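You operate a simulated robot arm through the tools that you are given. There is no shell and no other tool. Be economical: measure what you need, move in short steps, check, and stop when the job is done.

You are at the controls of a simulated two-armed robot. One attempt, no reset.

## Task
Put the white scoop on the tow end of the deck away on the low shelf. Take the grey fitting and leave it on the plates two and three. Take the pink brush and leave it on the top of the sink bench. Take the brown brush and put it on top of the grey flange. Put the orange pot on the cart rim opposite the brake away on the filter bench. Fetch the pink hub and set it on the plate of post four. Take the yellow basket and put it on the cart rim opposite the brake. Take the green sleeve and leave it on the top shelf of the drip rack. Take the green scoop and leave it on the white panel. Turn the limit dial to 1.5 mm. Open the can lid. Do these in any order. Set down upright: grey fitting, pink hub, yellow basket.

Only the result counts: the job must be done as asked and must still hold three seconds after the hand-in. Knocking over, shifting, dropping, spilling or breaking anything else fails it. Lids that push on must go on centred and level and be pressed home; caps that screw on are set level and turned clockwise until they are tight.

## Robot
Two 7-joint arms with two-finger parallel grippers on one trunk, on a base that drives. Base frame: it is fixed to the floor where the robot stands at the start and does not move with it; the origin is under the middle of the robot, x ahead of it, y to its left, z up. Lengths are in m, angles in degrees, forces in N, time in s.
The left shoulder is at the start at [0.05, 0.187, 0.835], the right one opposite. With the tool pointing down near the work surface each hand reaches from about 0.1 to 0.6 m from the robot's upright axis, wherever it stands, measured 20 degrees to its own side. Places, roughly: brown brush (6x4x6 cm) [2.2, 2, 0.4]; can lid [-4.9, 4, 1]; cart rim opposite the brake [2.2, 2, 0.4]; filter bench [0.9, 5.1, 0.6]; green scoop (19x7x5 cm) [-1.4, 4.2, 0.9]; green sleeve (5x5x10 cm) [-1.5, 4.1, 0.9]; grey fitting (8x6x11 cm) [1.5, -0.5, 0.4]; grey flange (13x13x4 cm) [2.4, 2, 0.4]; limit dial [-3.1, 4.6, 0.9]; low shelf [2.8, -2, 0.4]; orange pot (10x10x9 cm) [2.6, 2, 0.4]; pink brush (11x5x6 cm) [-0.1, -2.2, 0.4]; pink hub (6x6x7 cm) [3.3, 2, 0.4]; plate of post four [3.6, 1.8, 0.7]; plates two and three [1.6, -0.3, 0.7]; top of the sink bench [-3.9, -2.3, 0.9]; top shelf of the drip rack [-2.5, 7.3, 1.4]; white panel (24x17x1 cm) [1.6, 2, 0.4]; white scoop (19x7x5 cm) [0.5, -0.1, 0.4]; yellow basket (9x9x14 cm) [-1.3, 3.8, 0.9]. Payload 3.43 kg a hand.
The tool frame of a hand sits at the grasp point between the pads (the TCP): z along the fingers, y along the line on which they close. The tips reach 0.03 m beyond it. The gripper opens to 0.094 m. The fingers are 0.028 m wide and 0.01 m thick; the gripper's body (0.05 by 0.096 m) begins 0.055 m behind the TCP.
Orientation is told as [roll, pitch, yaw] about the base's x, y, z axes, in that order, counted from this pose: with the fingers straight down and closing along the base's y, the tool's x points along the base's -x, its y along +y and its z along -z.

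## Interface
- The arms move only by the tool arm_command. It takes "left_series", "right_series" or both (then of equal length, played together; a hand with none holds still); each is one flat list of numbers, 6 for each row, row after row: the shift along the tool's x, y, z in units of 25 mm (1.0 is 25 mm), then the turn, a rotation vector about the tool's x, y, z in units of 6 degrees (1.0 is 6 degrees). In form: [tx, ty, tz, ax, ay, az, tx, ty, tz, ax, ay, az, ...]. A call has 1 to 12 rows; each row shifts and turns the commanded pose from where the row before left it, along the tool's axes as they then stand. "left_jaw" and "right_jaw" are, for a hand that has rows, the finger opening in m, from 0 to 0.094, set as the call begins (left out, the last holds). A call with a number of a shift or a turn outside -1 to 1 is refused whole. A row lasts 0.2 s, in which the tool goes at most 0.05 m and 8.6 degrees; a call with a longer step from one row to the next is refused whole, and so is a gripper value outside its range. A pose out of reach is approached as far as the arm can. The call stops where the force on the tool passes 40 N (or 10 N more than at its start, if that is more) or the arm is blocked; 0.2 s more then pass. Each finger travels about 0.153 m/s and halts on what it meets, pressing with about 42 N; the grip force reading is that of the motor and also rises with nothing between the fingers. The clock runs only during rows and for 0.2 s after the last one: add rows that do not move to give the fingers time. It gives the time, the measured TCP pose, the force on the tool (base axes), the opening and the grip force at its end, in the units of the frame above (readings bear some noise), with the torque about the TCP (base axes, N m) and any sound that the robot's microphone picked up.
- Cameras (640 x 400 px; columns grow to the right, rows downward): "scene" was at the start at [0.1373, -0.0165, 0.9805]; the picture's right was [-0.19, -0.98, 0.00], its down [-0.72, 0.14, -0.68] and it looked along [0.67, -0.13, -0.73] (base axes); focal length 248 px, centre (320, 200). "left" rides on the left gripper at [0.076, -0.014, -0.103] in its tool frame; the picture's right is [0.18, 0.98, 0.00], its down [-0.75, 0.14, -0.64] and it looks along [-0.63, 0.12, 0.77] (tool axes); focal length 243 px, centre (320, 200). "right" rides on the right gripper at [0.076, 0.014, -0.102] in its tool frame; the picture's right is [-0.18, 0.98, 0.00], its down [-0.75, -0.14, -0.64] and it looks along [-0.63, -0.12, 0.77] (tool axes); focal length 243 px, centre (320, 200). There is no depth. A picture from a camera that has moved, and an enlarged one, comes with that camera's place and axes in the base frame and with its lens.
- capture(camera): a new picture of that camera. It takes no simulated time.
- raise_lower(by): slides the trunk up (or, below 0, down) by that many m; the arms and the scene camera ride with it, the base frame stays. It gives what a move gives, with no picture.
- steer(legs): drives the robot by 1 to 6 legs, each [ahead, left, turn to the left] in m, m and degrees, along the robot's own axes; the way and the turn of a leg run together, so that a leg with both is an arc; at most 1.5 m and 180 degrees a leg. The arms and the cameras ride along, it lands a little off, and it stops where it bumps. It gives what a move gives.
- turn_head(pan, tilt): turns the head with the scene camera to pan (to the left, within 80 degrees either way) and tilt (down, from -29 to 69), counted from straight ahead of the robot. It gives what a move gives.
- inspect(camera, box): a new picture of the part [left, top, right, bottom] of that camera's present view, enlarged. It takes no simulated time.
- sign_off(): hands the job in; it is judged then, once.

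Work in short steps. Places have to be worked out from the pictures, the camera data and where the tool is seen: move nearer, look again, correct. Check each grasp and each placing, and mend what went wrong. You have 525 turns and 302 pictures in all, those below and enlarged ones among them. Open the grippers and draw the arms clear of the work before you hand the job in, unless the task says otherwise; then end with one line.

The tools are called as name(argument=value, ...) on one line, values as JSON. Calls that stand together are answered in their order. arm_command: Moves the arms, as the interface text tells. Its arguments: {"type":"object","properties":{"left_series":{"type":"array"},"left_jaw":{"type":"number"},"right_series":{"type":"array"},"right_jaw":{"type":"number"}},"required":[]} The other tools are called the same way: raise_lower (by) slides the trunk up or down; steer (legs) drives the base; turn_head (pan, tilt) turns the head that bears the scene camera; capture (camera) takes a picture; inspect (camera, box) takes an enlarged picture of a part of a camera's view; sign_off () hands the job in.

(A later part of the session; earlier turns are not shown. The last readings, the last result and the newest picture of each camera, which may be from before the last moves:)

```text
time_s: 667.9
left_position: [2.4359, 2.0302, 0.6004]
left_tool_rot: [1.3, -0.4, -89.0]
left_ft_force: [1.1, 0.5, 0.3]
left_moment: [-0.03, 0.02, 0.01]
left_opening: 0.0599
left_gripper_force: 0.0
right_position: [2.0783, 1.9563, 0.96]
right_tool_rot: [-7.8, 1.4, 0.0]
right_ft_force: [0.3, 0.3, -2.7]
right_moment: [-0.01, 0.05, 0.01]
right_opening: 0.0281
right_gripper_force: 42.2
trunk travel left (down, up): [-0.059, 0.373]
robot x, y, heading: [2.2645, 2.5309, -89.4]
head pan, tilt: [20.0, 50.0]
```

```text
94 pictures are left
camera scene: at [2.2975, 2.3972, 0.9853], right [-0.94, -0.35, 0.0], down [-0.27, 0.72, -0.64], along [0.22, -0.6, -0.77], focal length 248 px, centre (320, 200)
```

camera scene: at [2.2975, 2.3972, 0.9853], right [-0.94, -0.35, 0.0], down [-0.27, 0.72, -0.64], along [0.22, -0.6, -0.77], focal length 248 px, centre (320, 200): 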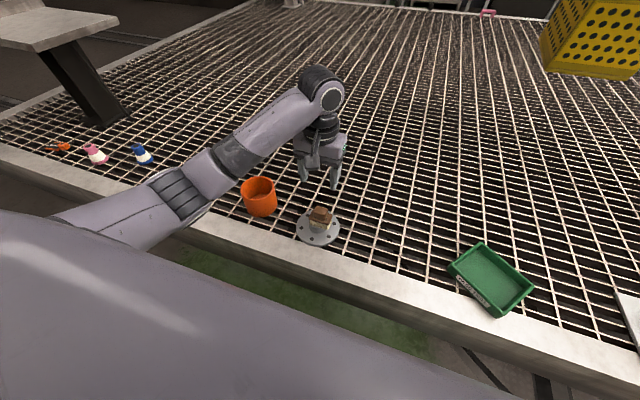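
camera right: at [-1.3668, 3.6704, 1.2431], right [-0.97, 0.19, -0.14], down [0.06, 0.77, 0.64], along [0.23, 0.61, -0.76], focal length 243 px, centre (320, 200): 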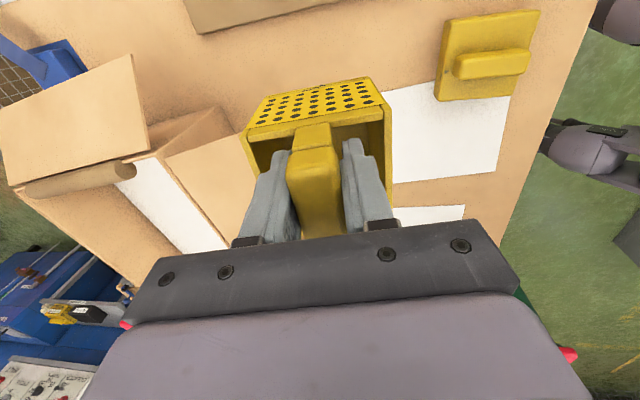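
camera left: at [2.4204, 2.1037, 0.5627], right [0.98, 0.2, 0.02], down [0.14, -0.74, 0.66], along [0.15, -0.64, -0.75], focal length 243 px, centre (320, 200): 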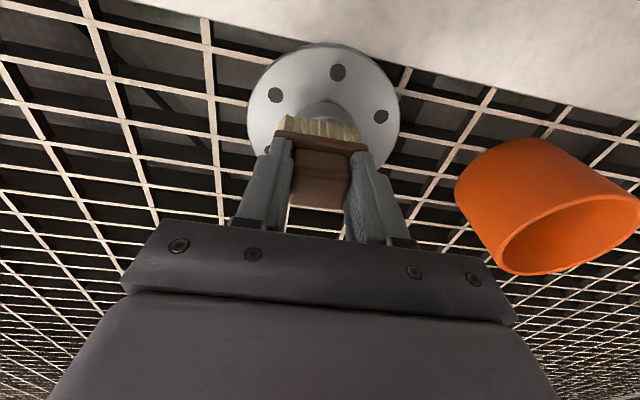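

Brush sits on the flange. Now the basket: I shift the base 0.145 m east so the right hand is over the free spot at x≈2.22, and check the basket's level.

steer(legs=[[0, 0.147, 0]])

turn_head(pan=-25, tilt=20)

capture(camera="scene")

```text
time_s: 669.2
left_position: [2.5792, 2.0288, 0.6005]
left_tool_rot: [1.4, -0.6, -89.1]
left_ft_force: [0.4, 0.1, -0.4]
left_moment: [-0.06, -0.01, -0.03]
left_opening: 0.06
left_gripper_force: 0.1
right_position: [2.2232, 1.958, 0.9613]
right_tool_rot: [-7.8, 1.4, -0.1]
right_ft_force: [0.3, -0.3, -3.4]
right_moment: [-0.01, 0.04, 0.05]
right_opening: 0.028
right_gripper_force: 41.3
trunk travel left (down, up): [-0.059, 0.373]
robot x, y, heading: [2.4171, 2.5315, -89.6]
head pan, tilt: [20.0, 50.0]
```

```text
time_s: 670.4
left_position: [2.5794, 2.0299, 0.6007]
left_tool_rot: [1.3, -0.6, -89.0]
left_ft_force: [-0.5, 0.0, 0.5]
left_moment: [0.0, -0.02, 0.01]
left_opening: 0.0601
left_gripper_force: 0.1
right_position: [2.2216, 1.9572, 0.9617]
right_tool_rot: [-7.8, 1.4, -0.2]
right_ft_force: [-0.1, 0.3, -2.6]
right_moment: [0.02, 0.07, -0.03]
right_opening: 0.028
right_gripper_force: 42.6
trunk travel left (down, up): [-0.059, 0.373]
robot x, y, heading: [2.4179, 2.5328, -89.7]
head pan, tilt: [-25.0, 20.0]
```

```text
93 pictures are left
camera scene: at [2.3761, 2.3856, 1.0308], right [-0.91, 0.42, 0.0], down [0.14, 0.31, -0.94], along [-0.39, -0.85, -0.34], focal length 248 px, centre (320, 200)
```

scene: 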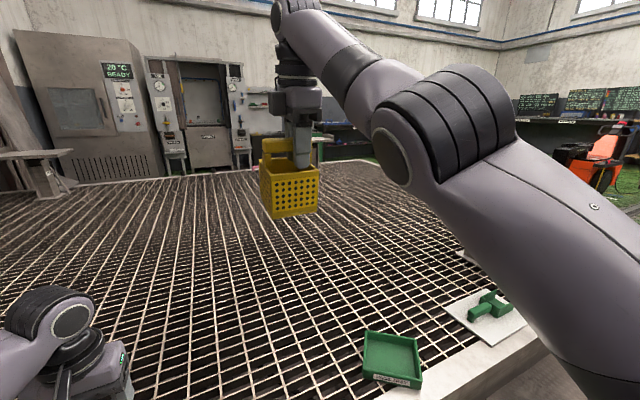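

The basket hangs nearly level. I lower it with the arm toward the strip by the rim.

arm_command(right_series=[0, 0.22, 0.9, 0, 0, 0, 0, 0.22, 0.9, 0, 0, 0, 0, 0.22, 0.9, 0, 0, 0, 0, 0.22, 0.9, 0, 0, 0, 0, 0.22, 0.9, 0, 0, 0, 0, 0.22, 0.9, 0, 0, 0, 0, 0.22, 0.9, 0, 0, 0, 0, 0.22, 0.9, 0, 0, 0, 0, 0.22, 0.9, 0, 0, 0, 0, 0.22, 0.9, 0, 0, 0, 0, 0.22, 0.9, 0, 0, 0, 0, 0.22, 0.9, 0, 0, 0])

arm_command(right_series=[0, 0.22, 0.9, 0, 0, 0, 0, 0.22, 0.9, 0, 0, 0, 0, 0.22, 0.9, 0, 0, 0, 0, 0.22, 0.9, 0, 0, 0, 0, 0.22, 0.9, 0, 0, 0])

turn_head(pan=-20, tilt=45)

capture(camera="scene")

```text
time_s: 673.0
left_position: [2.5798, 2.0305, 0.6018]
left_tool_rot: [1.4, -0.6, -89.1]
left_ft_force: [0.2, -1.0, -0.8]
left_moment: [0.02, -0.01, 0.02]
left_opening: 0.06
left_gripper_force: 0.0
right_position: [2.2282, 1.8758, 0.7265]
right_tool_rot: [-7.7, 1.4, -0.2]
right_ft_force: [-0.9, 0.5, -3.9]
right_moment: [0.03, 0.04, -0.02]
right_opening: 0.0279
right_gripper_force: 42.0
right hand out of reach, approached as far as the arm can: row 1, 2, 3, 4, 5, 6, 7, 8, 9, 10, 11, 12
trunk travel left (down, up): [-0.059, 0.373]
robot x, y, heading: [2.4123, 2.5301, -89.6]
head pan, tilt: [-25.0, 20.0]
```

```text
time_s: 674.2
left_position: [2.5786, 2.0306, 0.5998]
left_tool_rot: [1.5, -0.5, -89.1]
left_ft_force: [-0.2, -0.3, -0.9]
left_moment: [0.05, -0.02, 0.0]
left_opening: 0.0601
left_gripper_force: 0.0
right_position: [2.2275, 1.873, 0.6121]
right_tool_rot: [-7.7, 1.4, -0.1]
right_ft_force: [-0.2, -0.1, -2.9]
right_moment: [0.02, 0.08, 0.02]
right_opening: 0.0283
right_gripper_force: 41.9
right hand out of reach, approached as far as the arm can: row 1, 2, 3
trunk travel left (down, up): [-0.059, 0.373]
robot x, y, heading: [2.4138, 2.529, -89.6]
head pan, tilt: [-25.0, 20.0]
```

```text
time_s: 675.1
left_position: [2.5789, 2.0307, 0.6007]
left_tool_rot: [1.4, -0.6, -89.2]
left_ft_force: [0.7, 0.1, 0.0]
left_moment: [-0.05, 0.03, 0.02]
left_opening: 0.06
left_gripper_force: 0.0
right_position: [2.2281, 1.8736, 0.6127]
right_tool_rot: [-7.7, 1.4, -0.1]
right_ft_force: [-0.3, 0.2, -2.9]
right_moment: [0.02, 0.08, 0.0]
right_opening: 0.0282
right_gripper_force: 41.8
trunk travel left (down, up): [-0.059, 0.373]
robot x, y, heading: [2.4157, 2.5307, -89.7]
head pan, tilt: [-20.0, 45.0]
```

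```text
92 pictures are left
camera scene: at [2.3876, 2.3936, 0.9923], right [-0.94, 0.34, 0.0], down [0.24, 0.67, -0.71], along [-0.24, -0.67, -0.71], focal length 248 px, centre (320, 200)
```

scene: 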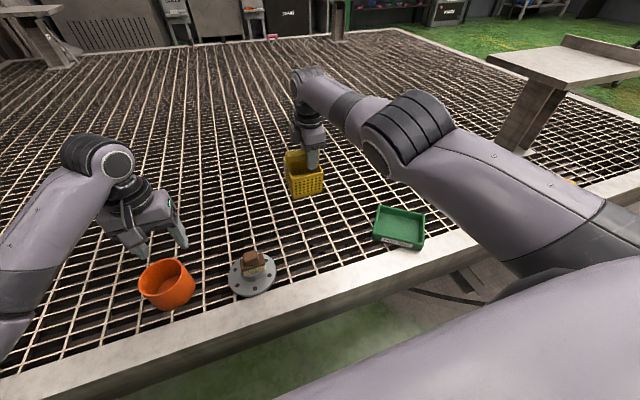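

I bring it back toward the rim (+12.5 cm in y), still above the grating.

arm_command(right_series=[0, 0.95, -0.14, 0, 0, 0, 0, 0.95, -0.14, 0, 0, 0, 0, 0.95, -0.14, 0, 0, 0, 0, 0.95, -0.14, 0, 0, 0, 0, 0.95, -0.14, 0, 0, 0])

inspect(camera="scene", box=[200, 120, 440, 300])

capture(camera="right")

```text
time_s: 676.3
left_position: [2.5801, 2.0297, 0.6005]
left_tool_rot: [1.4, -0.6, -89.1]
left_ft_force: [0.1, -0.4, 0.4]
left_moment: [-0.02, 0.01, -0.01]
left_opening: 0.06
left_gripper_force: 0.0
right_position: [2.2274, 1.8719, 0.6108]
right_tool_rot: [-7.7, 1.3, -0.2]
right_ft_force: [-1.0, 0.6, -2.9]
right_moment: [0.0, 0.11, 0.01]
right_opening: 0.0279
right_gripper_force: 42.1
right hand out of reach, approached as far as the arm can: row 1, 2, 3, 4, 5
trunk travel left (down, up): [-0.059, 0.373]
robot x, y, heading: [2.4123, 2.5328, -89.4]
head pan, tilt: [-20.0, 45.0]
```

```text
2.22 times, centred on (320, 210) of scene
camera zoom: at [2.3876, 2.3937, 0.9922], right [-0.94, 0.34, 0.0], down [0.24, 0.67, -0.71], along [-0.24, -0.67, -0.71], focal length 552 px, centre (320, 178)
```

zoom: 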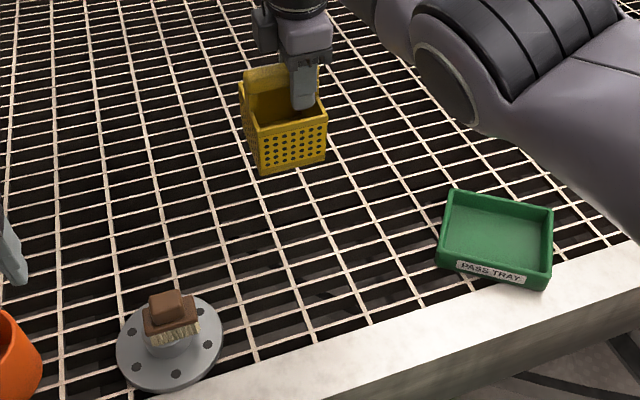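

```text
90 pictures are left
camera right: at [2.154, 1.9021, 0.7131], right [0.18, 0.97, -0.14], down [0.77, -0.06, 0.64], along [0.61, -0.22, -0.76], focal length 243 px, centre (320, 200)
```

right: 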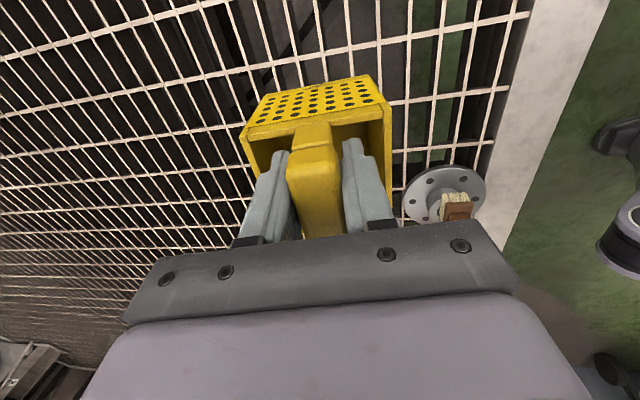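

The arm can't fold that way; I back the base 0.13 m instead, then lower.

steer(legs=[[-0.13, 0, 0]])

raise_lower(by=-0.1)

inspect(camera="scene", box=[200, 120, 440, 300])

```text
time_s: 677.5
left_position: [2.5796, 2.1611, 0.6016]
left_tool_rot: [1.5, -0.7, -89.2]
left_ft_force: [0.4, -0.6, 0.0]
left_moment: [-0.02, 0.0, -0.01]
left_opening: 0.06
left_gripper_force: 0.0
right_position: [2.2264, 2.002, 0.6115]
right_tool_rot: [-7.6, 1.4, -0.2]
right_ft_force: [-0.4, 0.5, -2.5]
right_moment: [0.03, 0.05, 0.02]
right_opening: 0.0281
right_gripper_force: 42.6
trunk travel left (down, up): [-0.059, 0.373]
robot x, y, heading: [2.4132, 2.6579, -89.9]
head pan, tilt: [-20.0, 45.0]
```

```text
time_s: 678.5
left_position: [2.5784, 2.1606, 0.5426]
left_tool_rot: [1.4, -0.6, -89.2]
left_ft_force: [0.4, -0.5, 0.6]
left_moment: [0.0, 0.02, 0.03]
left_opening: 0.0598
left_gripper_force: 0.1
right_position: [2.2266, 2.0029, 0.5534]
right_tool_rot: [-7.6, 1.4, -0.3]
right_ft_force: [-0.3, 0.0, -3.5]
right_moment: [0.04, 0.08, 0.02]
right_opening: 0.0283
right_gripper_force: 42.0
right hand out of reach, approached as far as the arm can: row 1
trunk travel left (down, up): [0.0, 0.432]
robot x, y, heading: [2.4141, 2.6601, -89.8]
head pan, tilt: [-20.0, 45.0]
```

```text
2.22 times, centred on (320, 210) of scene
camera zoom: at [2.3868, 2.5231, 0.9337], right [-0.94, 0.34, 0.0], down [0.24, 0.67, -0.71], along [-0.24, -0.67, -0.71], focal length 552 px, centre (320, 178)
```

zoom: 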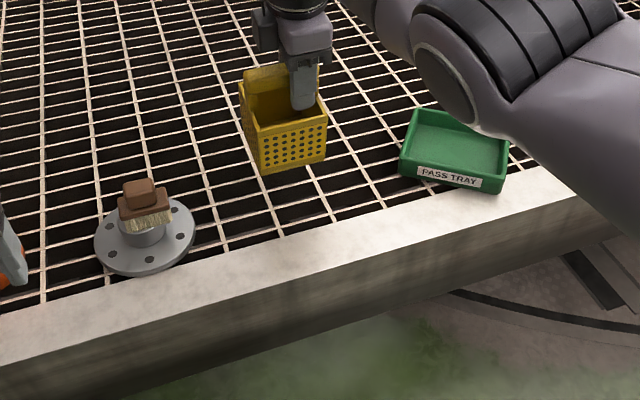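

I first take back the unreached command offset, then lower in small steps.

arm_command(right_series=[0, -0.95, 0.14, 0, 0, 0, 0, -0.95, 0.14, 0, 0, 0, 0, -0.95, 0.14, 0, 0, 0, 0, -0.95, 0.14, 0, 0, 0, 0, -0.95, 0.14, 0, 0, 0])

arm_command(right_series=[0, 0.08, 0.6, 0, 0, 0, 0, 0.08, 0.6, 0, 0, 0])

```text
time_s: 679.7
left_position: [2.5779, 2.1601, 0.5428]
left_tool_rot: [1.3, -0.6, -89.1]
left_ft_force: [0.9, 0.4, -0.2]
left_moment: [-0.02, -0.01, 0.01]
left_opening: 0.0599
left_gripper_force: 0.2
right_position: [2.2235, 2.0022, 0.5519]
right_tool_rot: [-7.8, 1.4, -0.2]
right_ft_force: [-0.1, -0.2, -2.4]
right_moment: [0.0, 0.06, 0.0]
right_opening: 0.0281
right_gripper_force: 42.4
right hand out of reach, approached as far as the arm can: row 1, 2, 3, 4, 5
trunk travel left (down, up): [0.0, 0.432]
robot x, y, heading: [2.4131, 2.6662, -89.8]
head pan, tilt: [-20.0, 45.0]
```

```text
time_s: 680.3
left_position: [2.5777, 2.1598, 0.5427]
left_tool_rot: [1.3, -0.6, -89.1]
left_ft_force: [0.9, 0.0, 0.5]
left_moment: [0.02, 0.0, 0.0]
left_opening: 0.0599
left_gripper_force: 0.1
right_position: [2.2209, 2.0048, 0.5241]
right_tool_rot: [-7.8, 1.5, -0.2]
right_ft_force: [-0.2, 0.1, -2.9]
right_moment: [0.02, 0.07, -0.01]
right_opening: 0.0282
right_gripper_force: 42.5
right hand out of reach, approached as far as the arm can: row 2
trunk travel left (down, up): [0.0, 0.432]
robot x, y, heading: [2.4119, 2.659, -89.7]
head pan, tilt: [-20.0, 45.0]
```

Reach is the issue with the sideways wrist. I raise a little and turn the wrist back to neutral (basket is square), which frees the arm.

arm_command(right_series=[0, 0, -1, 0, 0, 1, 0, 0, -1, 0, 0, 1, 0, 0, -0.5, 0, 0, 1, 0, 0, 0, 0, 0, 1, 0, 0, 0, 0, 0, 1, 0, 0, 0, 0, 0, 1, 0, 0, 0, 0, 0, 1, 0, 0, 0, 0, 0, 1, 0, 0, 0, 0, 0, 1, 0, 0, 0, 0, 0, 1, 0, 0, 0, 0, 0, 1, 0, 0, 0, 0, 0, 1])

arm_command(right_series=[0, 0, 0, 0, 0, 1, 0, 0, 0, 0, 0, 1, 0, 0, 0, 0, 0, 1])

capture(camera="scene")

```text
time_s: 682.9
left_position: [2.577, 2.1589, 0.5415]
left_tool_rot: [1.4, -0.6, -89.1]
left_ft_force: [-0.3, 0.6, 0.1]
left_moment: [-0.02, 0.0, 0.0]
left_opening: 0.0598
left_gripper_force: 0.1
right_position: [2.2236, 2.0132, 0.5846]
right_tool_rot: [-3.7, -6.9, -72.0]
right_ft_force: [-0.4, 0.2, -3.6]
right_moment: [0.09, 0.0, 0.01]
right_opening: 0.0283
right_gripper_force: 41.8
trunk travel left (down, up): [0.0, 0.432]
robot x, y, heading: [2.4115, 2.6614, -89.7]
head pan, tilt: [-20.0, 45.0]
```

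```text
time_s: 683.7
left_position: [2.5779, 2.1603, 0.542]
left_tool_rot: [1.4, -0.6, -89.1]
left_ft_force: [-0.3, 0.5, 0.3]
left_moment: [0.02, -0.03, -0.03]
left_opening: 0.0598
left_gripper_force: 0.1
right_position: [2.2227, 2.0122, 0.5857]
right_tool_rot: [-1.5, -7.6, -90.1]
right_ft_force: [-0.1, -0.5, -2.8]
right_moment: [0.09, -0.01, 0.01]
right_opening: 0.0281
right_gripper_force: 42.0
trunk travel left (down, up): [0.0, 0.432]
robot x, y, heading: [2.41, 2.6607, -90.1]
head pan, tilt: [-20.0, 45.0]
```

```text
88 pictures are left
camera scene: at [2.3868, 2.5231, 0.9336], right [-0.94, 0.34, 0.0], down [0.24, 0.67, -0.71], along [-0.24, -0.67, -0.71], focal length 248 px, centre (320, 200)
```

scene: 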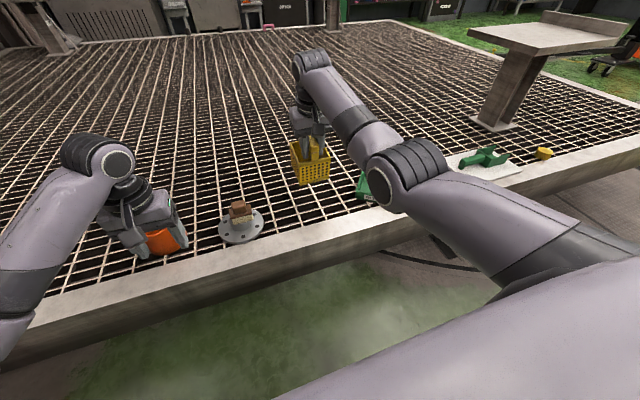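

Reachable now. I make the hand vertical, lower toward contact, and inspect.

arm_command(right_series=[0, 0, 0, 0, 0.64, 0, 0, 0, 0, 0, 0.64, 0, 0, 0, 0.7, 0, 0, 0, 0, 0, 0.7, 0, 0, 0, 0, 0, 0.7, 0, 0, 0])

inspect(camera="scene", box=[250, 100, 410, 220])

capture(camera="right")

```text
time_s: 684.9
left_position: [2.5783, 2.1601, 0.5425]
left_tool_rot: [1.4, -0.7, -89.1]
left_ft_force: [-0.1, 0.3, 0.2]
left_moment: [0.0, -0.05, 0.02]
left_opening: 0.0602
left_gripper_force: 0.2
right_position: [2.2195, 2.0301, 0.5314]
right_tool_rot: [-1.4, -0.1, -90.1]
right_ft_force: [-0.1, -0.1, -3.3]
right_moment: [0.09, -0.03, 0.0]
right_opening: 0.028
right_gripper_force: 41.6
right hand out of reach, approached as far as the arm can: row 2
trunk travel left (down, up): [0.0, 0.432]
robot x, y, heading: [2.415, 2.659, -89.5]
head pan, tilt: [-20.0, 45.0]
```

```text
3.33 times, centred on (330, 160) of scene
camera zoom: at [2.3868, 2.5231, 0.9337], right [-0.94, 0.34, 0.0], down [0.24, 0.67, -0.71], along [-0.24, -0.67, -0.71], focal length 827 px, centre (287, 333)
```

zoom: 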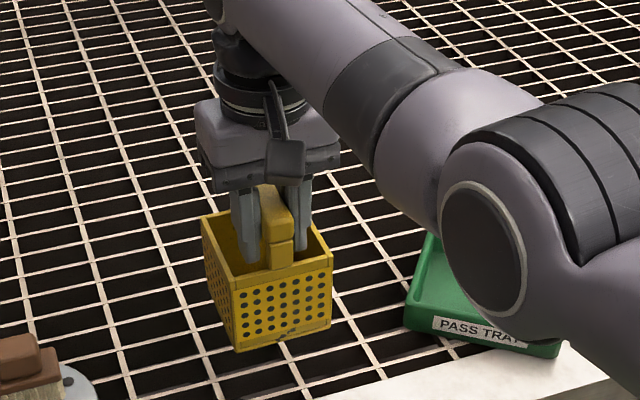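

```text
86 pictures are left
camera right: at [2.2375, 2.1066, 0.6345], right [0.98, -0.19, -0.02], down [-0.13, -0.75, 0.65], along [-0.14, -0.63, -0.76], focal length 243 px, centre (320, 200)
```

right: 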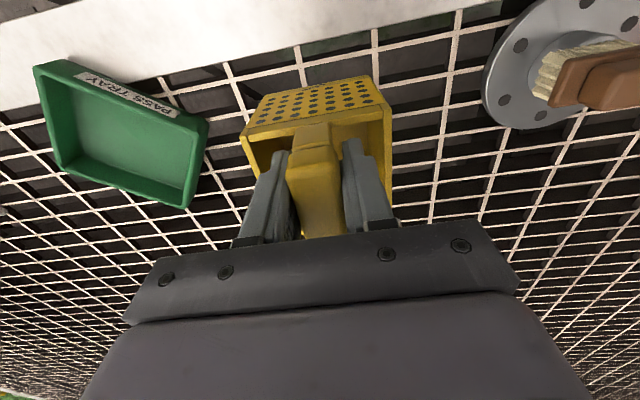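

Level and in a clear spot. I move the base 3 cm ahead and lower to contact.

steer(legs=[[0.03, 0, 0]])

arm_command(right_series=[0, 0, 0.5, 0, 0, 0, 0, 0, 0.4, 0, 0, 0, 0, 0, 0.3, 0, 0, 0, 0, 0, 0.3, 0, 0, 0, 0, 0, 0.3, 0, 0, 0, 0, 0, 0.3, 0, 0, 0, 0, 0, 0.2, 0, 0, 0, 0, 0, 0.2, 0, 0, 0])

inspect(camera="scene", box=[250, 100, 410, 220])

```text
time_s: 685.8
left_position: [2.5791, 2.1308, 0.5411]
left_tool_rot: [1.4, -0.6, -89.1]
left_ft_force: [0.4, 0.2, 0.0]
left_moment: [-0.03, -0.02, -0.01]
left_opening: 0.06
left_gripper_force: 0.1
right_position: [2.2212, 2.0, 0.532]
right_tool_rot: [-1.4, 0.0, -90.2]
right_ft_force: [0.4, -0.2, -3.1]
right_moment: [0.07, -0.02, -0.02]
right_opening: 0.0282
right_gripper_force: 42.1
trunk travel left (down, up): [0.0, 0.432]
robot x, y, heading: [2.414, 2.6304, -89.5]
head pan, tilt: [-20.0, 45.0]
```

```text
time_s: 687.6
left_position: [2.5773, 2.1295, 0.5414]
left_tool_rot: [1.4, -0.7, -89.1]
left_ft_force: [-0.1, -0.2, -0.2]
left_moment: [0.02, -0.02, 0.02]
left_opening: 0.0598
left_gripper_force: 0.1
right_position: [2.2173, 2.0074, 0.4735]
right_tool_rot: [-1.4, -0.1, -90.1]
right_ft_force: [-0.3, 1.0, 1.3]
right_moment: [0.35, -0.1, 0.1]
right_opening: 0.0282
right_gripper_force: 42.0
right hand out of reach, approached as far as the arm can: row 3, 7
trunk travel left (down, up): [0.0, 0.432]
robot x, y, heading: [2.4116, 2.6295, -89.8]
head pan, tilt: [-20.0, 45.0]
```

```text
3.33 times, centred on (330, 160) of scene
camera zoom: at [2.3871, 2.4934, 0.9338], right [-0.94, 0.34, 0.0], down [0.24, 0.67, -0.71], along [-0.24, -0.67, -0.71], focal length 827 px, centre (287, 333)
```

zoom: 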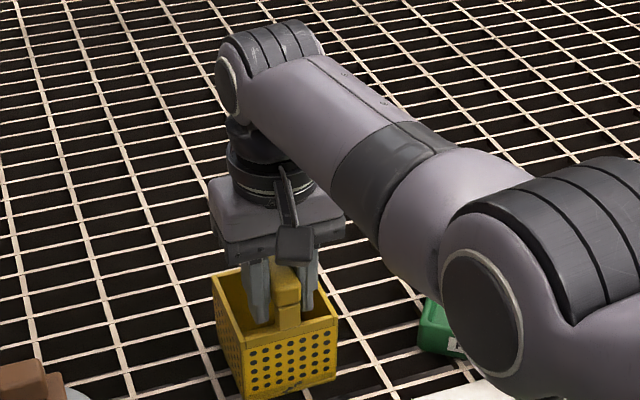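

Just touching. I press down a few more mm and then release.

arm_command(right_series=[0, 0, 0.12, 0, 0, 0, 0, 0, 0.12, 0, 0, 0])

arm_command(right_series=[0, 0, 0, 0, 0, 0, 0, 0, 0, 0, 0, 0, 0, 0, 0, 0, 0, 0], right_jaw=0.055)

capture(camera="right")

```text
time_s: 688.2
left_position: [2.5791, 2.1307, 0.5438]
left_tool_rot: [1.5, -0.6, -89.1]
left_ft_force: [-0.3, 0.3, -0.1]
left_moment: [0.02, 0.03, 0.0]
left_opening: 0.0599
left_gripper_force: 0.0
right_position: [2.2186, 2.006, 0.4715]
right_tool_rot: [-1.5, -0.7, -90.2]
right_ft_force: [-5.6, 2.0, 25.6]
right_moment: [0.89, -0.64, 0.2]
right_opening: 0.028
right_gripper_force: 42.3
trunk travel left (down, up): [0.0, 0.432]
robot x, y, heading: [2.4178, 2.6313, -89.6]
head pan, tilt: [-20.0, 45.0]
```

```text
time_s: 689.0
left_position: [2.5793, 2.1298, 0.5421]
left_tool_rot: [1.4, -0.7, -89.1]
left_ft_force: [-0.2, -0.5, -0.1]
left_moment: [0.0, 0.0, -0.01]
left_opening: 0.0597
left_gripper_force: 0.1
right_position: [2.2181, 2.0093, 0.4651]
right_tool_rot: [-1.3, -0.1, -90.3]
right_ft_force: [0.5, 0.2, -0.4]
right_moment: [-0.02, -0.01, 0.02]
right_opening: 0.0551
right_gripper_force: 0.0
trunk travel left (down, up): [0.0, 0.432]
robot x, y, heading: [2.412, 2.6293, -89.8]
head pan, tilt: [-20.0, 45.0]
```

```text
84 pictures are left
camera right: at [2.2352, 2.0863, 0.5681], right [0.98, -0.19, -0.02], down [-0.13, -0.75, 0.65], along [-0.14, -0.63, -0.76], focal length 243 px, centre (320, 200)
```

right: 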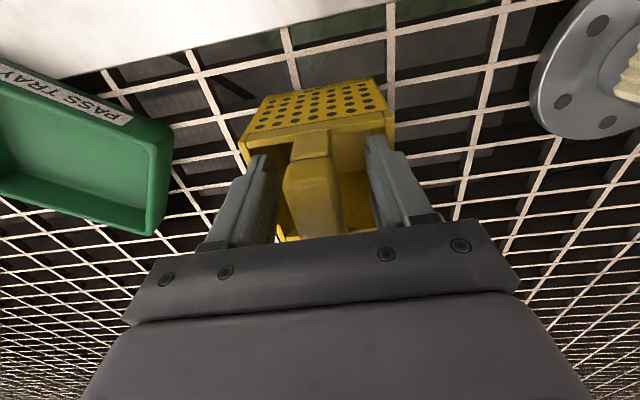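

The basket stands by itself. I raise the hand straight up and check.

arm_command(right_series=[0, 0, -0.3, 0, 0, 0, 0, 0, -0.5, 0, 0, 0, 0, 0, -0.8, 0, 0, 0, 0, 0, -1, 0, 0, 0, 0, 0, -1, 0, 0, 0, 0, 0, -1, 0, 0, 0, 0, 0, -1, 0, 0, 0, 0, 0, -1, 0, 0, 0, 0, 0, -1, 0, 0, 0])

capture(camera="scene")

```text
time_s: 691.0
left_position: [2.5772, 2.1301, 0.5417]
left_tool_rot: [1.4, -0.6, -89.1]
left_ft_force: [0.4, 0.1, -0.4]
left_moment: [-0.01, 0.02, -0.01]
left_opening: 0.06
left_gripper_force: 0.1
right_position: [2.2245, 2.0079, 0.6582]
right_tool_rot: [-1.4, 0.0, -90.2]
right_ft_force: [0.6, -0.2, -0.1]
right_moment: [0.01, 0.01, 0.03]
right_opening: 0.0551
right_gripper_force: 0.0
trunk travel left (down, up): [0.0, 0.432]
robot x, y, heading: [2.4117, 2.6313, -89.8]
head pan, tilt: [-20.0, 45.0]
```

```text
83 pictures are left
camera scene: at [2.3871, 2.4932, 0.9337], right [-0.94, 0.34, 0.0], down [0.24, 0.67, -0.71], along [-0.24, -0.67, -0.71], focal length 248 px, centre (320, 200)
```

scene: 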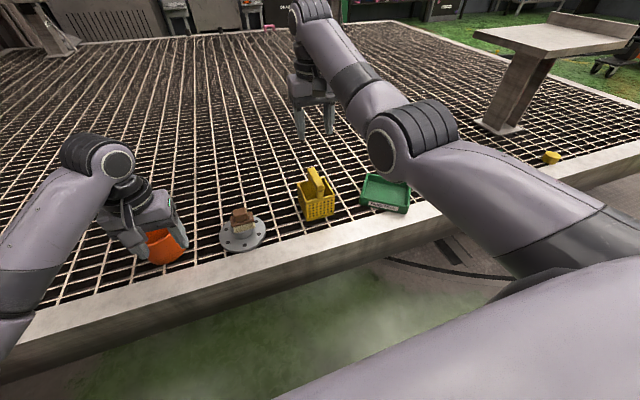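

The basket stands upright in the strip. Next the orange pot at (2.63, 2.015): I move 0.1 m ahead and bring the left hand over its west wall.

steer(legs=[[0.1, 0, 0]])

capture(camera="left")

```text
time_s: 692.1
left_position: [2.5802, 2.0311, 0.5423]
left_tool_rot: [1.4, -0.6, -89.0]
left_ft_force: [0.4, -0.5, -0.2]
left_moment: [-0.02, -0.01, -0.02]
left_opening: 0.06
left_gripper_force: 0.0
right_position: [2.2248, 1.9078, 0.6573]
right_tool_rot: [-1.3, -0.1, -90.1]
right_ft_force: [-0.8, 0.3, -0.1]
right_moment: [0.0, 0.04, 0.02]
right_opening: 0.055
right_gripper_force: 0.0
trunk travel left (down, up): [0.0, 0.432]
robot x, y, heading: [2.4107, 2.5319, -90.1]
head pan, tilt: [-20.0, 45.0]
```

```text
82 pictures are left
camera left: at [2.5613, 2.1089, 0.6433], right [0.98, 0.2, 0.02], down [0.14, -0.74, 0.65], along [0.15, -0.64, -0.76], focal length 243 px, centre (320, 200)
```

left: 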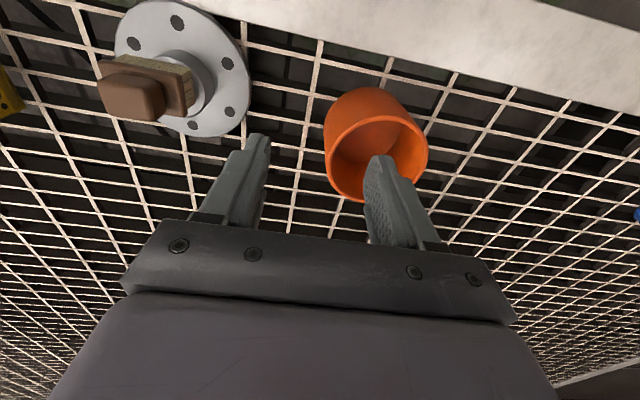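

Pot's west wall is at x≈2.593. I align the jaws over it and descend.

arm_command(left_series=[-0.56, 0.3, 0.4, 0, 0, 0, -0.56, 0.3, 0.4, 0, 0, 0, 0, 0, 0.7, 0, 0, 0, 0, 0, 0.7, 0, 0, 0, 0, 0, 0.6, 0, 0, 0])

capture(camera="left")

```text
time_s: 693.3
left_position: [2.5973, 2.0013, 0.4734]
left_tool_rot: [1.4, -0.6, -89.0]
left_ft_force: [0.8, 0.7, 0.4]
left_moment: [0.0, 0.04, -0.01]
left_opening: 0.0598
left_gripper_force: 0.1
right_position: [2.2254, 1.9092, 0.6569]
right_tool_rot: [-1.4, -0.1, -90.1]
right_ft_force: [0.3, 0.9, -0.2]
right_moment: [0.0, 0.01, -0.02]
right_opening: 0.0552
right_gripper_force: 0.1
trunk travel left (down, up): [0.0, 0.432]
robot x, y, heading: [2.414, 2.5324, -89.9]
head pan, tilt: [-20.0, 45.0]
```

```text
81 pictures are left
camera left: at [2.5789, 2.0796, 0.5753], right [0.98, 0.2, 0.02], down [0.14, -0.74, 0.65], along [0.15, -0.64, -0.76], focal length 243 px, centre (320, 200)
```

left: 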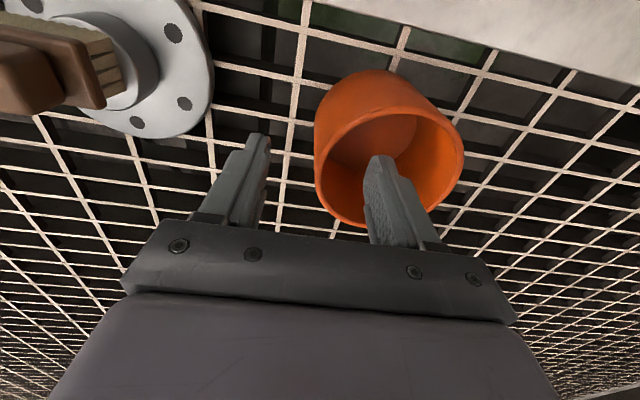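

One finger inside, one outside. I lower 4.3 cm and close on the wall.

arm_command(left_series=[0, 0, 0.6, 0, 0, 0, 0, 0, 0.6, 0, 0, 0, 0, 0, 0.5, 0, 0, 0])

arm_command(left_series=[0, 0, 0, 0, 0, 0, 0, 0, 0, 0, 0, 0, 0, 0, 0, 0, 0, 0], left_jaw=0.0)

arm_command(left_series=[0, 0, -0.2, 0, 0, 0, 0, 0, -0.3, 0, 0, 0, 0, 0, -0.5, 0, 0, 0, 0, 0, -0.7, 0, 0, 0, 0, 0, -0.8, 0, 0, 0, 0, 0, -0.8, 0, 0, 0])

capture(camera="left")

```text
time_s: 694.1
left_position: [2.5991, 2.0009, 0.4306]
left_tool_rot: [1.4, -0.6, -89.1]
left_ft_force: [-0.7, -1.5, 0.0]
left_moment: [0.0, 0.0, 0.0]
left_opening: 0.0602
left_gripper_force: 0.0
right_position: [2.2252, 1.9066, 0.6567]
right_tool_rot: [-1.4, -0.1, -90.1]
right_ft_force: [0.3, 0.4, 0.6]
right_moment: [-0.01, 0.01, 0.01]
right_opening: 0.0548
right_gripper_force: 0.1
trunk travel left (down, up): [0.0, 0.432]
robot x, y, heading: [2.4099, 2.5319, -89.7]
head pan, tilt: [-20.0, 45.0]
```

```text
time_s: 694.9
left_position: [2.5992, 2.001, 0.4306]
left_tool_rot: [1.3, -0.6, -89.1]
left_ft_force: [0.5, 0.1, 0.1]
left_moment: [-0.01, 0.03, 0.01]
left_opening: 0.01
left_gripper_force: 42.1
right_position: [2.2259, 1.9086, 0.6579]
right_tool_rot: [-1.4, -0.1, -90.1]
right_ft_force: [0.5, -0.2, 0.1]
right_moment: [0.02, 0.02, -0.03]
right_opening: 0.0551
right_gripper_force: 0.1
trunk travel left (down, up): [0.0, 0.432]
robot x, y, heading: [2.413, 2.5291, -90.1]
head pan, tilt: [-20.0, 45.0]
```

```text
time_s: 696.3
left_position: [2.5955, 2.0025, 0.5137]
left_tool_rot: [1.3, -0.6, -89.0]
left_ft_force: [-0.2, 0.2, -2.1]
left_moment: [0.02, -0.01, 0.01]
left_opening: 0.0102
left_gripper_force: 41.9
right_position: [2.2262, 1.9082, 0.6577]
right_tool_rot: [-1.4, -0.2, -90.2]
right_ft_force: [0.0, -0.1, -0.2]
right_moment: [0.02, 0.0, 0.03]
right_opening: 0.055
right_gripper_force: 0.0
trunk travel left (down, up): [0.0, 0.432]
robot x, y, heading: [2.4148, 2.5284, -89.8]
head pan, tilt: [-20.0, 45.0]
```

```text
80 pictures are left
camera left: at [2.5774, 2.0801, 0.6142], right [0.98, 0.2, 0.02], down [0.14, -0.74, 0.65], along [0.15, -0.64, -0.76], focal length 243 px, centre (320, 200)
```

left: 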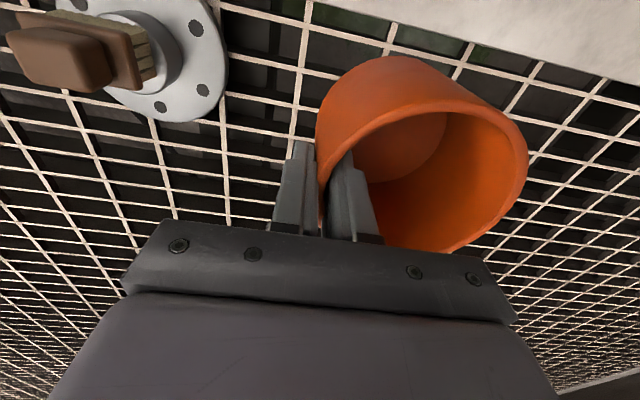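

Pot held level. I raise the trunk, back off and turn north to find the filter bench at (0.9, 5.1).

raise_lower(by=0.3)

steer(legs=[[-0.35, 0, 0], [0, 0, -90], [0, 0, -90]])

turn_head(pan=25, tilt=20)

capture(camera="scene")

```text
time_s: 699.3
left_position: [2.5951, 2.0023, 0.8115]
left_tool_rot: [1.4, -0.7, -89.0]
left_ft_force: [-1.2, -0.5, -0.5]
left_moment: [0.0, 0.05, 0.02]
left_opening: 0.01
left_gripper_force: 41.6
right_position: [2.2252, 1.9072, 0.957]
right_tool_rot: [-1.3, -0.1, -90.1]
right_ft_force: [0.6, -0.4, -0.8]
right_moment: [-0.01, 0.0, 0.02]
right_opening: 0.0551
right_gripper_force: 0.0
trunk travel left (down, up): [-0.3, 0.132]
robot x, y, heading: [2.4162, 2.5311, -89.9]
head pan, tilt: [-20.0, 45.0]
```

```text
time_s: 709.2
left_position: [2.2074, 3.4096, 0.813]
left_tool_rot: [1.3, -0.7, 93.0]
left_ft_force: [0.2, 0.2, -0.8]
left_moment: [-0.02, -0.06, 0.03]
left_opening: 0.0102
left_gripper_force: 42.0
right_position: [2.5728, 3.5171, 0.9577]
right_tool_rot: [-1.4, -0.1, 92.0]
right_ft_force: [0.0, -0.2, -0.3]
right_moment: [0.02, 0.01, 0.01]
right_opening: 0.0548
right_gripper_force: 0.1
trunk travel left (down, up): [-0.3, 0.132]
robot x, y, heading: [2.4067, 2.8904, 92.4]
head pan, tilt: [-20.0, 45.0]
```

```text
time_s: 710.4
left_position: [2.2073, 3.4098, 0.8113]
left_tool_rot: [1.4, -0.6, 93.1]
left_ft_force: [0.0, 0.0, -0.7]
left_moment: [-0.03, -0.01, 0.0]
left_opening: 0.0103
left_gripper_force: 41.9
right_position: [2.5746, 3.5184, 0.9577]
right_tool_rot: [-1.4, -0.1, 92.0]
right_ft_force: [1.0, -0.1, 0.1]
right_moment: [0.03, 0.02, -0.02]
right_opening: 0.0549
right_gripper_force: 0.1
trunk travel left (down, up): [-0.3, 0.132]
robot x, y, heading: [2.4099, 2.8901, 92.9]
head pan, tilt: [25.0, 20.0]
```

```text
79 pictures are left
camera scene: at [2.3641, 3.0285, 1.2723], right [0.89, 0.46, 0.0], down [0.16, -0.3, -0.94], along [-0.43, 0.83, -0.34], focal length 248 px, centre (320, 200)
```

scene: 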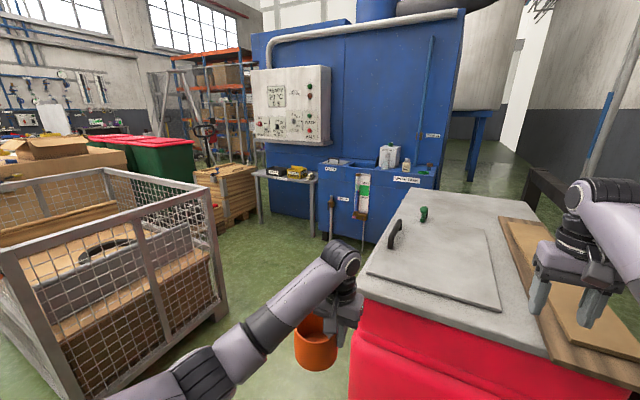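

The filter bench is the small table at (286, 179) beside the blue machine. I zoom in.

inspect(camera="scene", box=[240, 150, 340, 220])

```text
5.71 times, centred on (290, 185) of scene
camera zoom: at [2.3641, 3.0285, 1.2723], right [0.89, 0.46, 0.0], down [0.16, -0.3, -0.94], along [-0.43, 0.83, -0.34], focal length 1418 px, centre (491, 286)
```

zoom: 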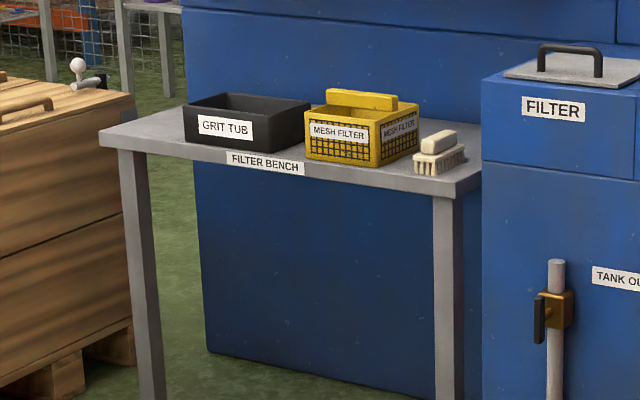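

The FILTER BENCH has free space at its left end (x≈0.43–0.6, front y≈5.05). I drive there between the mesh crate and the red box.

raise_lower(by=0.12)

steer(legs=[[0, 0.76, -2.9], [1.4, 0, 0]])

capture(camera="scene")

```text
time_s: 711.9
left_position: [2.2075, 3.4104, 0.9313]
left_tool_rot: [1.4, -0.6, 93.1]
left_ft_force: [-0.6, 0.2, -1.3]
left_moment: [0.01, 0.0, -0.01]
left_opening: 0.0102
left_gripper_force: 42.0
right_position: [2.5739, 3.5193, 1.0779]
right_tool_rot: [-1.4, 0.1, 91.9]
right_ft_force: [0.2, 0.2, 0.6]
right_moment: [-0.01, 0.02, -0.02]
right_opening: 0.0551
right_gripper_force: 0.1
trunk travel left (down, up): [-0.42, 0.012]
robot x, y, heading: [2.4061, 2.8882, 92.4]
head pan, tilt: [25.0, 20.0]
```

```text
time_s: 722.5
left_position: [1.4823, 4.7956, 0.9322]
left_tool_rot: [1.4, -0.6, 90.5]
left_ft_force: [0.8, -0.6, -0.9]
left_moment: [0.01, -0.05, 0.02]
left_opening: 0.0103
left_gripper_force: 42.2
right_position: [1.8516, 4.8869, 1.0783]
right_tool_rot: [-1.4, -0.1, 89.4]
right_ft_force: [-1.5, 0.4, -1.0]
right_moment: [-0.03, -0.01, 0.0]
right_opening: 0.0553
right_gripper_force: 0.1
trunk travel left (down, up): [-0.42, 0.012]
robot x, y, heading: [1.6559, 4.2635, 90.0]
head pan, tilt: [25.0, 20.0]
```

```text
77 pictures are left
camera scene: at [1.6206, 4.4072, 1.3923], right [0.91, 0.42, 0.0], down [0.14, -0.31, -0.94], along [-0.4, 0.85, -0.34], focal length 248 px, centre (320, 200)
```

scene: 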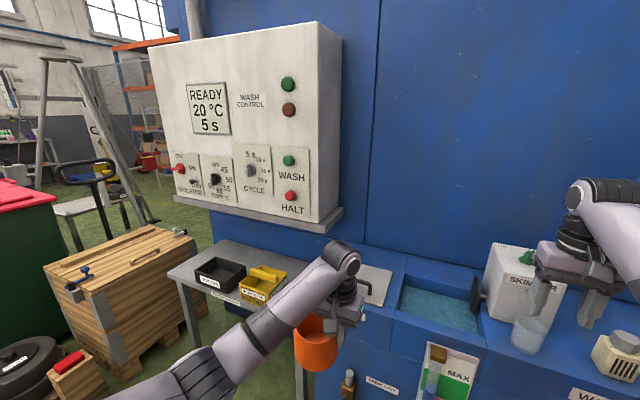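

The control panel overhangs the bench from y≈5.2 upward of z≈0.93, so I keep hands in front of it. I pull the right hand back and strafe left to x≈0.78.

arm_command(right_series=[0.9, 0, 0, 0, 0, 0, 0.9, 0, 0, 0, 0, 0, 0.9, 0, 0, 0, 0, 0, 0.9, 0, 0, 0, 0, 0, 0.9, 0, 0, 0, 0, 0, 0.9, 0, 0, 0, 0, 0, 0.9, 0, 0, 0, 0, 0, 0.9, 0, 0, 0, 0, 0, 0.9, 0, 0, 0, 0, 0, 0.9, 0, 0, 0, 0, 0])

steer(legs=[[0, 0.88, 0]])

turn_head(pan=10, tilt=40)

capture(camera="scene")

```text
time_s: 724.7
left_position: [1.4807, 4.7948, 0.9333]
left_tool_rot: [1.4, -0.6, 90.5]
left_ft_force: [0.1, -0.6, -1.2]
left_moment: [-0.01, -0.01, -0.03]
left_opening: 0.0097
left_gripper_force: 41.8
right_position: [1.8525, 4.6627, 1.0754]
right_tool_rot: [-1.4, -0.2, 89.5]
right_ft_force: [0.2, 0.5, 0.0]
right_moment: [-0.03, 0.02, 0.02]
right_opening: 0.0552
right_gripper_force: 0.0
right hand out of reach, approached as far as the arm can: row 1
trunk travel left (down, up): [-0.42, 0.012]
robot x, y, heading: [1.6603, 4.2636, 89.7]
head pan, tilt: [25.0, 20.0]
```

```text
time_s: 729.2
left_position: [0.6322, 4.8137, 0.9328]
left_tool_rot: [1.4, -0.6, 88.9]
left_ft_force: [-0.3, -0.7, -1.5]
left_moment: [-0.04, -0.04, 0.0]
left_opening: 0.01
left_gripper_force: 42.2
right_position: [0.9993, 4.6713, 1.0766]
right_tool_rot: [-1.4, -0.1, 87.9]
right_ft_force: [0.5, 0.0, 0.8]
right_moment: [-0.03, 0.01, 0.0]
right_opening: 0.0549
right_gripper_force: 0.1
trunk travel left (down, up): [-0.42, 0.012]
robot x, y, heading: [0.7921, 4.278, 88.0]
head pan, tilt: [25.0, 20.0]
```

```text
time_s: 730.1
left_position: [0.6333, 4.8132, 0.9326]
left_tool_rot: [1.4, -0.6, 88.9]
left_ft_force: [-0.8, 0.2, -0.2]
left_moment: [-0.03, -0.02, -0.03]
left_opening: 0.0103
left_gripper_force: 42.3
right_position: [1.0003, 4.6725, 1.0761]
right_tool_rot: [-1.3, -0.1, 87.9]
right_ft_force: [0.4, 0.4, 0.2]
right_moment: [-0.01, 0.05, 0.03]
right_opening: 0.055
right_gripper_force: 0.1
trunk travel left (down, up): [-0.42, 0.012]
robot x, y, heading: [0.7971, 4.2809, 88.4]
head pan, tilt: [10.0, 40.0]
```

```text
76 pictures are left
camera scene: at [0.7862, 4.4201, 1.361], right [0.99, 0.14, 0.0], down [0.09, -0.64, -0.77], along [-0.11, 0.76, -0.64], focal length 248 px, centre (320, 200)
```

scene: 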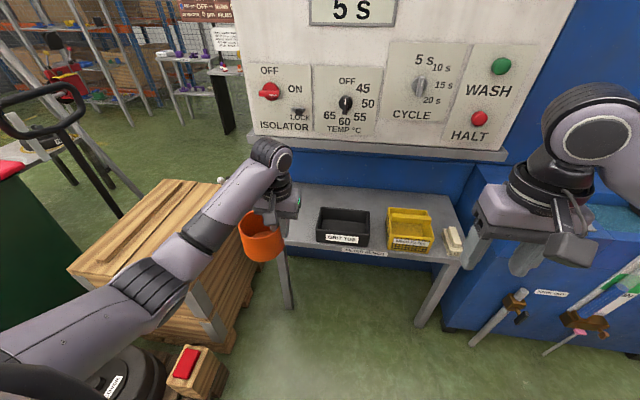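

Free width left of the grit tub is ~16 cm (x 0.52–0.68). I turn the left wrist −90° so the hand is on the pot's south side, then approach.

arm_command(left_series=[0, 0, 0, 0, 0, 1, 0, 0, 0, 0, 0, 1, 0, 0, 0, 0, 0, 1, 0, 0, 0, 0, 0, 1, 0, 0, 0, 0, 0, 1, 0, 0, 0, 0, 0, 1, 0, 0, 0, 0, 0, 1, 0, 0, 0, 0, 0, 1, 0, 0, 0, 0, 0, 1, 0, 0, 0, 0, 0, 1, 0, 0, 0, 0, 0, 1, 0, 0, 0, 0, 0, 1])

arm_command(left_series=[0, 0, 0, 0, 0, 1, 0, 0, 0, 0, 0, 1, 0, 0, 0, 0, 0, 1])

steer(legs=[[0.15, 0.03, 1.5]])

capture(camera="scene")

capture(camera="left")

```text
time_s: 732.7
left_position: [0.6322, 4.8127, 0.9321]
left_tool_rot: [1.0, 1.1, 16.8]
left_ft_force: [0.4, -0.2, -0.9]
left_moment: [-0.02, -0.02, 0.01]
left_opening: 0.0103
left_gripper_force: 42.5
right_position: [0.9999, 4.6722, 1.0756]
right_tool_rot: [-1.5, -0.1, 87.9]
right_ft_force: [0.3, -0.6, 0.4]
right_moment: [0.0, 0.02, -0.02]
right_opening: 0.0548
right_gripper_force: 0.1
trunk travel left (down, up): [-0.42, 0.012]
robot x, y, heading: [0.7941, 4.2771, 88.4]
head pan, tilt: [10.0, 40.0]
```

```text
time_s: 733.5
left_position: [0.633, 4.8127, 0.9331]
left_tool_rot: [0.7, 1.4, -1.2]
left_ft_force: [-0.7, -0.6, -1.5]
left_moment: [-0.05, -0.02, 0.0]
left_opening: 0.01
left_gripper_force: 41.8
right_position: [1.0, 4.672, 1.0765]
right_tool_rot: [-1.4, -0.1, 87.9]
right_ft_force: [0.2, -0.4, 0.0]
right_moment: [0.04, 0.0, 0.02]
right_opening: 0.0549
right_gripper_force: 0.1
trunk travel left (down, up): [-0.42, 0.012]
robot x, y, heading: [0.7975, 4.2771, 88.4]
head pan, tilt: [10.0, 40.0]
```

```text
time_s: 734.9
left_position: [0.5919, 4.9584, 0.9332]
left_tool_rot: [0.5, 1.4, 0.3]
left_ft_force: [-0.4, 1.0, -1.9]
left_moment: [-0.07, -0.05, 0.02]
left_opening: 0.0099
left_gripper_force: 41.8
right_position: [0.9615, 4.8265, 1.0749]
right_tool_rot: [-1.3, -0.1, 89.3]
right_ft_force: [0.0, 0.0, -0.2]
right_moment: [-0.05, 0.0, 0.03]
right_opening: 0.055
right_gripper_force: 0.0
trunk travel left (down, up): [-0.42, 0.012]
robot x, y, heading: [0.7685, 4.4289, 89.6]
head pan, tilt: [10.0, 40.0]
```

```text
75 pictures are left
camera scene: at [0.7545, 4.5704, 1.3608], right [0.99, 0.17, 0.0], down [0.11, -0.63, -0.77], along [-0.13, 0.75, -0.64], focal length 248 px, centre (320, 200)
```

scene: 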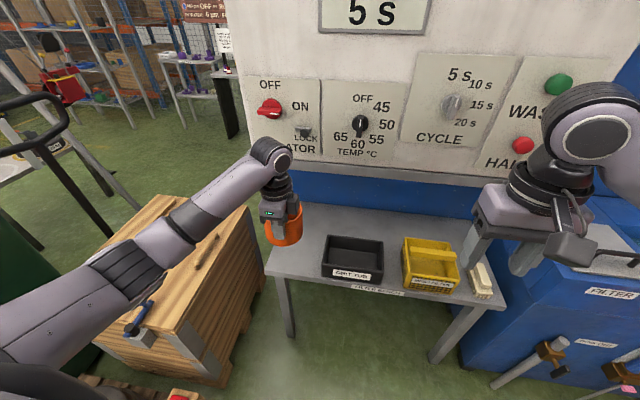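

```text
74 pictures are left
camera left: at [0.5179, 4.9437, 1.0367], right [-0.19, 0.98, 0.01], down [0.77, 0.14, 0.62], along [0.61, 0.13, -0.78], focal length 243 px, centre (320, 200)
```

left: 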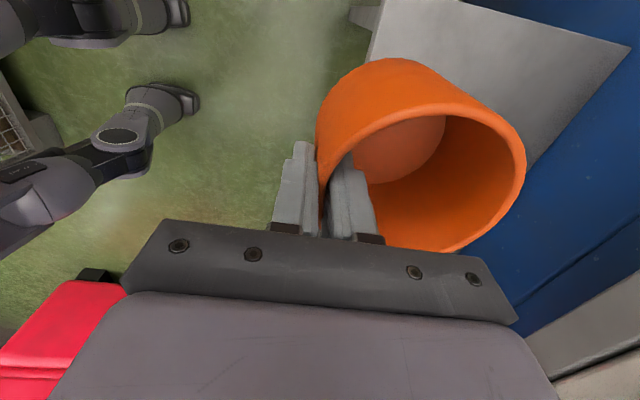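

Bench top ≈0.60; the pot will stand at (0.585, 5.11). I advance 0.1 m and lower with the trunk.

steer(legs=[[0.1, 0, 0]])

raise_lower(by=-0.21)

capture(camera="left")

inspect(camera="scene", box=[200, 180, 440, 340])

```text
time_s: 736.0
left_position: [0.592, 5.0576, 0.9327]
left_tool_rot: [0.6, 1.4, 0.4]
left_ft_force: [0.0, 0.2, 0.1]
left_moment: [-0.06, -0.02, 0.03]
left_opening: 0.0102
left_gripper_force: 41.9
right_position: [0.9618, 4.9263, 1.0761]
right_tool_rot: [-1.4, 0.0, 89.4]
right_ft_force: [0.0, 0.3, -0.1]
right_moment: [-0.03, -0.03, 0.01]
right_opening: 0.055
right_gripper_force: 0.0
trunk travel left (down, up): [-0.42, 0.012]
robot x, y, heading: [0.7653, 4.5262, 89.9]
head pan, tilt: [10.0, 40.0]
```

```text
time_s: 738.3
left_position: [0.5911, 5.0572, 0.7226]
left_tool_rot: [0.6, 1.4, 0.4]
left_ft_force: [-0.5, -0.4, -1.2]
left_moment: [-0.04, 0.0, -0.02]
left_opening: 0.0101
left_gripper_force: 41.9
right_position: [0.9607, 4.9254, 0.8668]
right_tool_rot: [-1.4, 0.0, 89.4]
right_ft_force: [-0.9, 0.3, 0.7]
right_moment: [-0.03, -0.04, 0.03]
right_opening: 0.0546
right_gripper_force: 0.0
trunk travel left (down, up): [-0.21, 0.222]
robot x, y, heading: [0.7672, 4.5268, 89.8]
head pan, tilt: [10.0, 40.0]
```

```text
73 pictures are left
camera left: at [0.5175, 5.0417, 0.8272], right [-0.19, 0.98, 0.01], down [0.77, 0.14, 0.62], along [0.61, 0.13, -0.78], focal length 243 px, centre (320, 200)
```

left: 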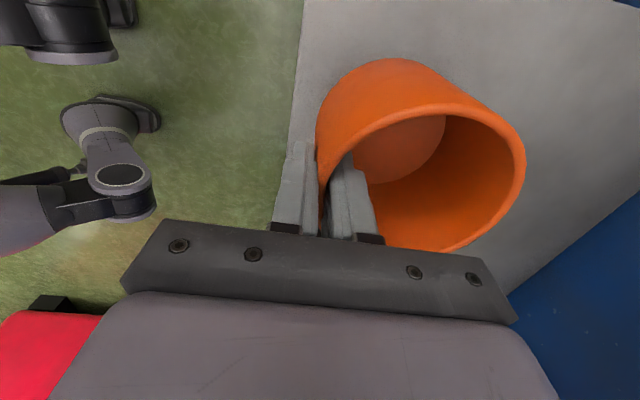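

```text
2.50 times, centred on (320, 260) of scene
camera zoom: at [0.7548, 4.6685, 1.151], right [0.99, 0.17, 0.0], down [0.11, -0.63, -0.77], along [-0.13, 0.75, -0.64], focal length 620 px, centre (320, 50)
```

zoom: 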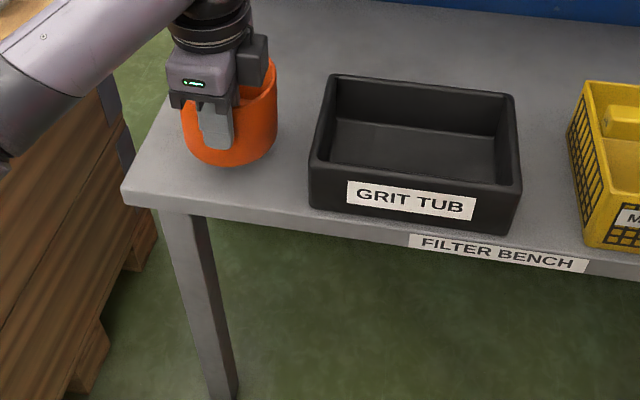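

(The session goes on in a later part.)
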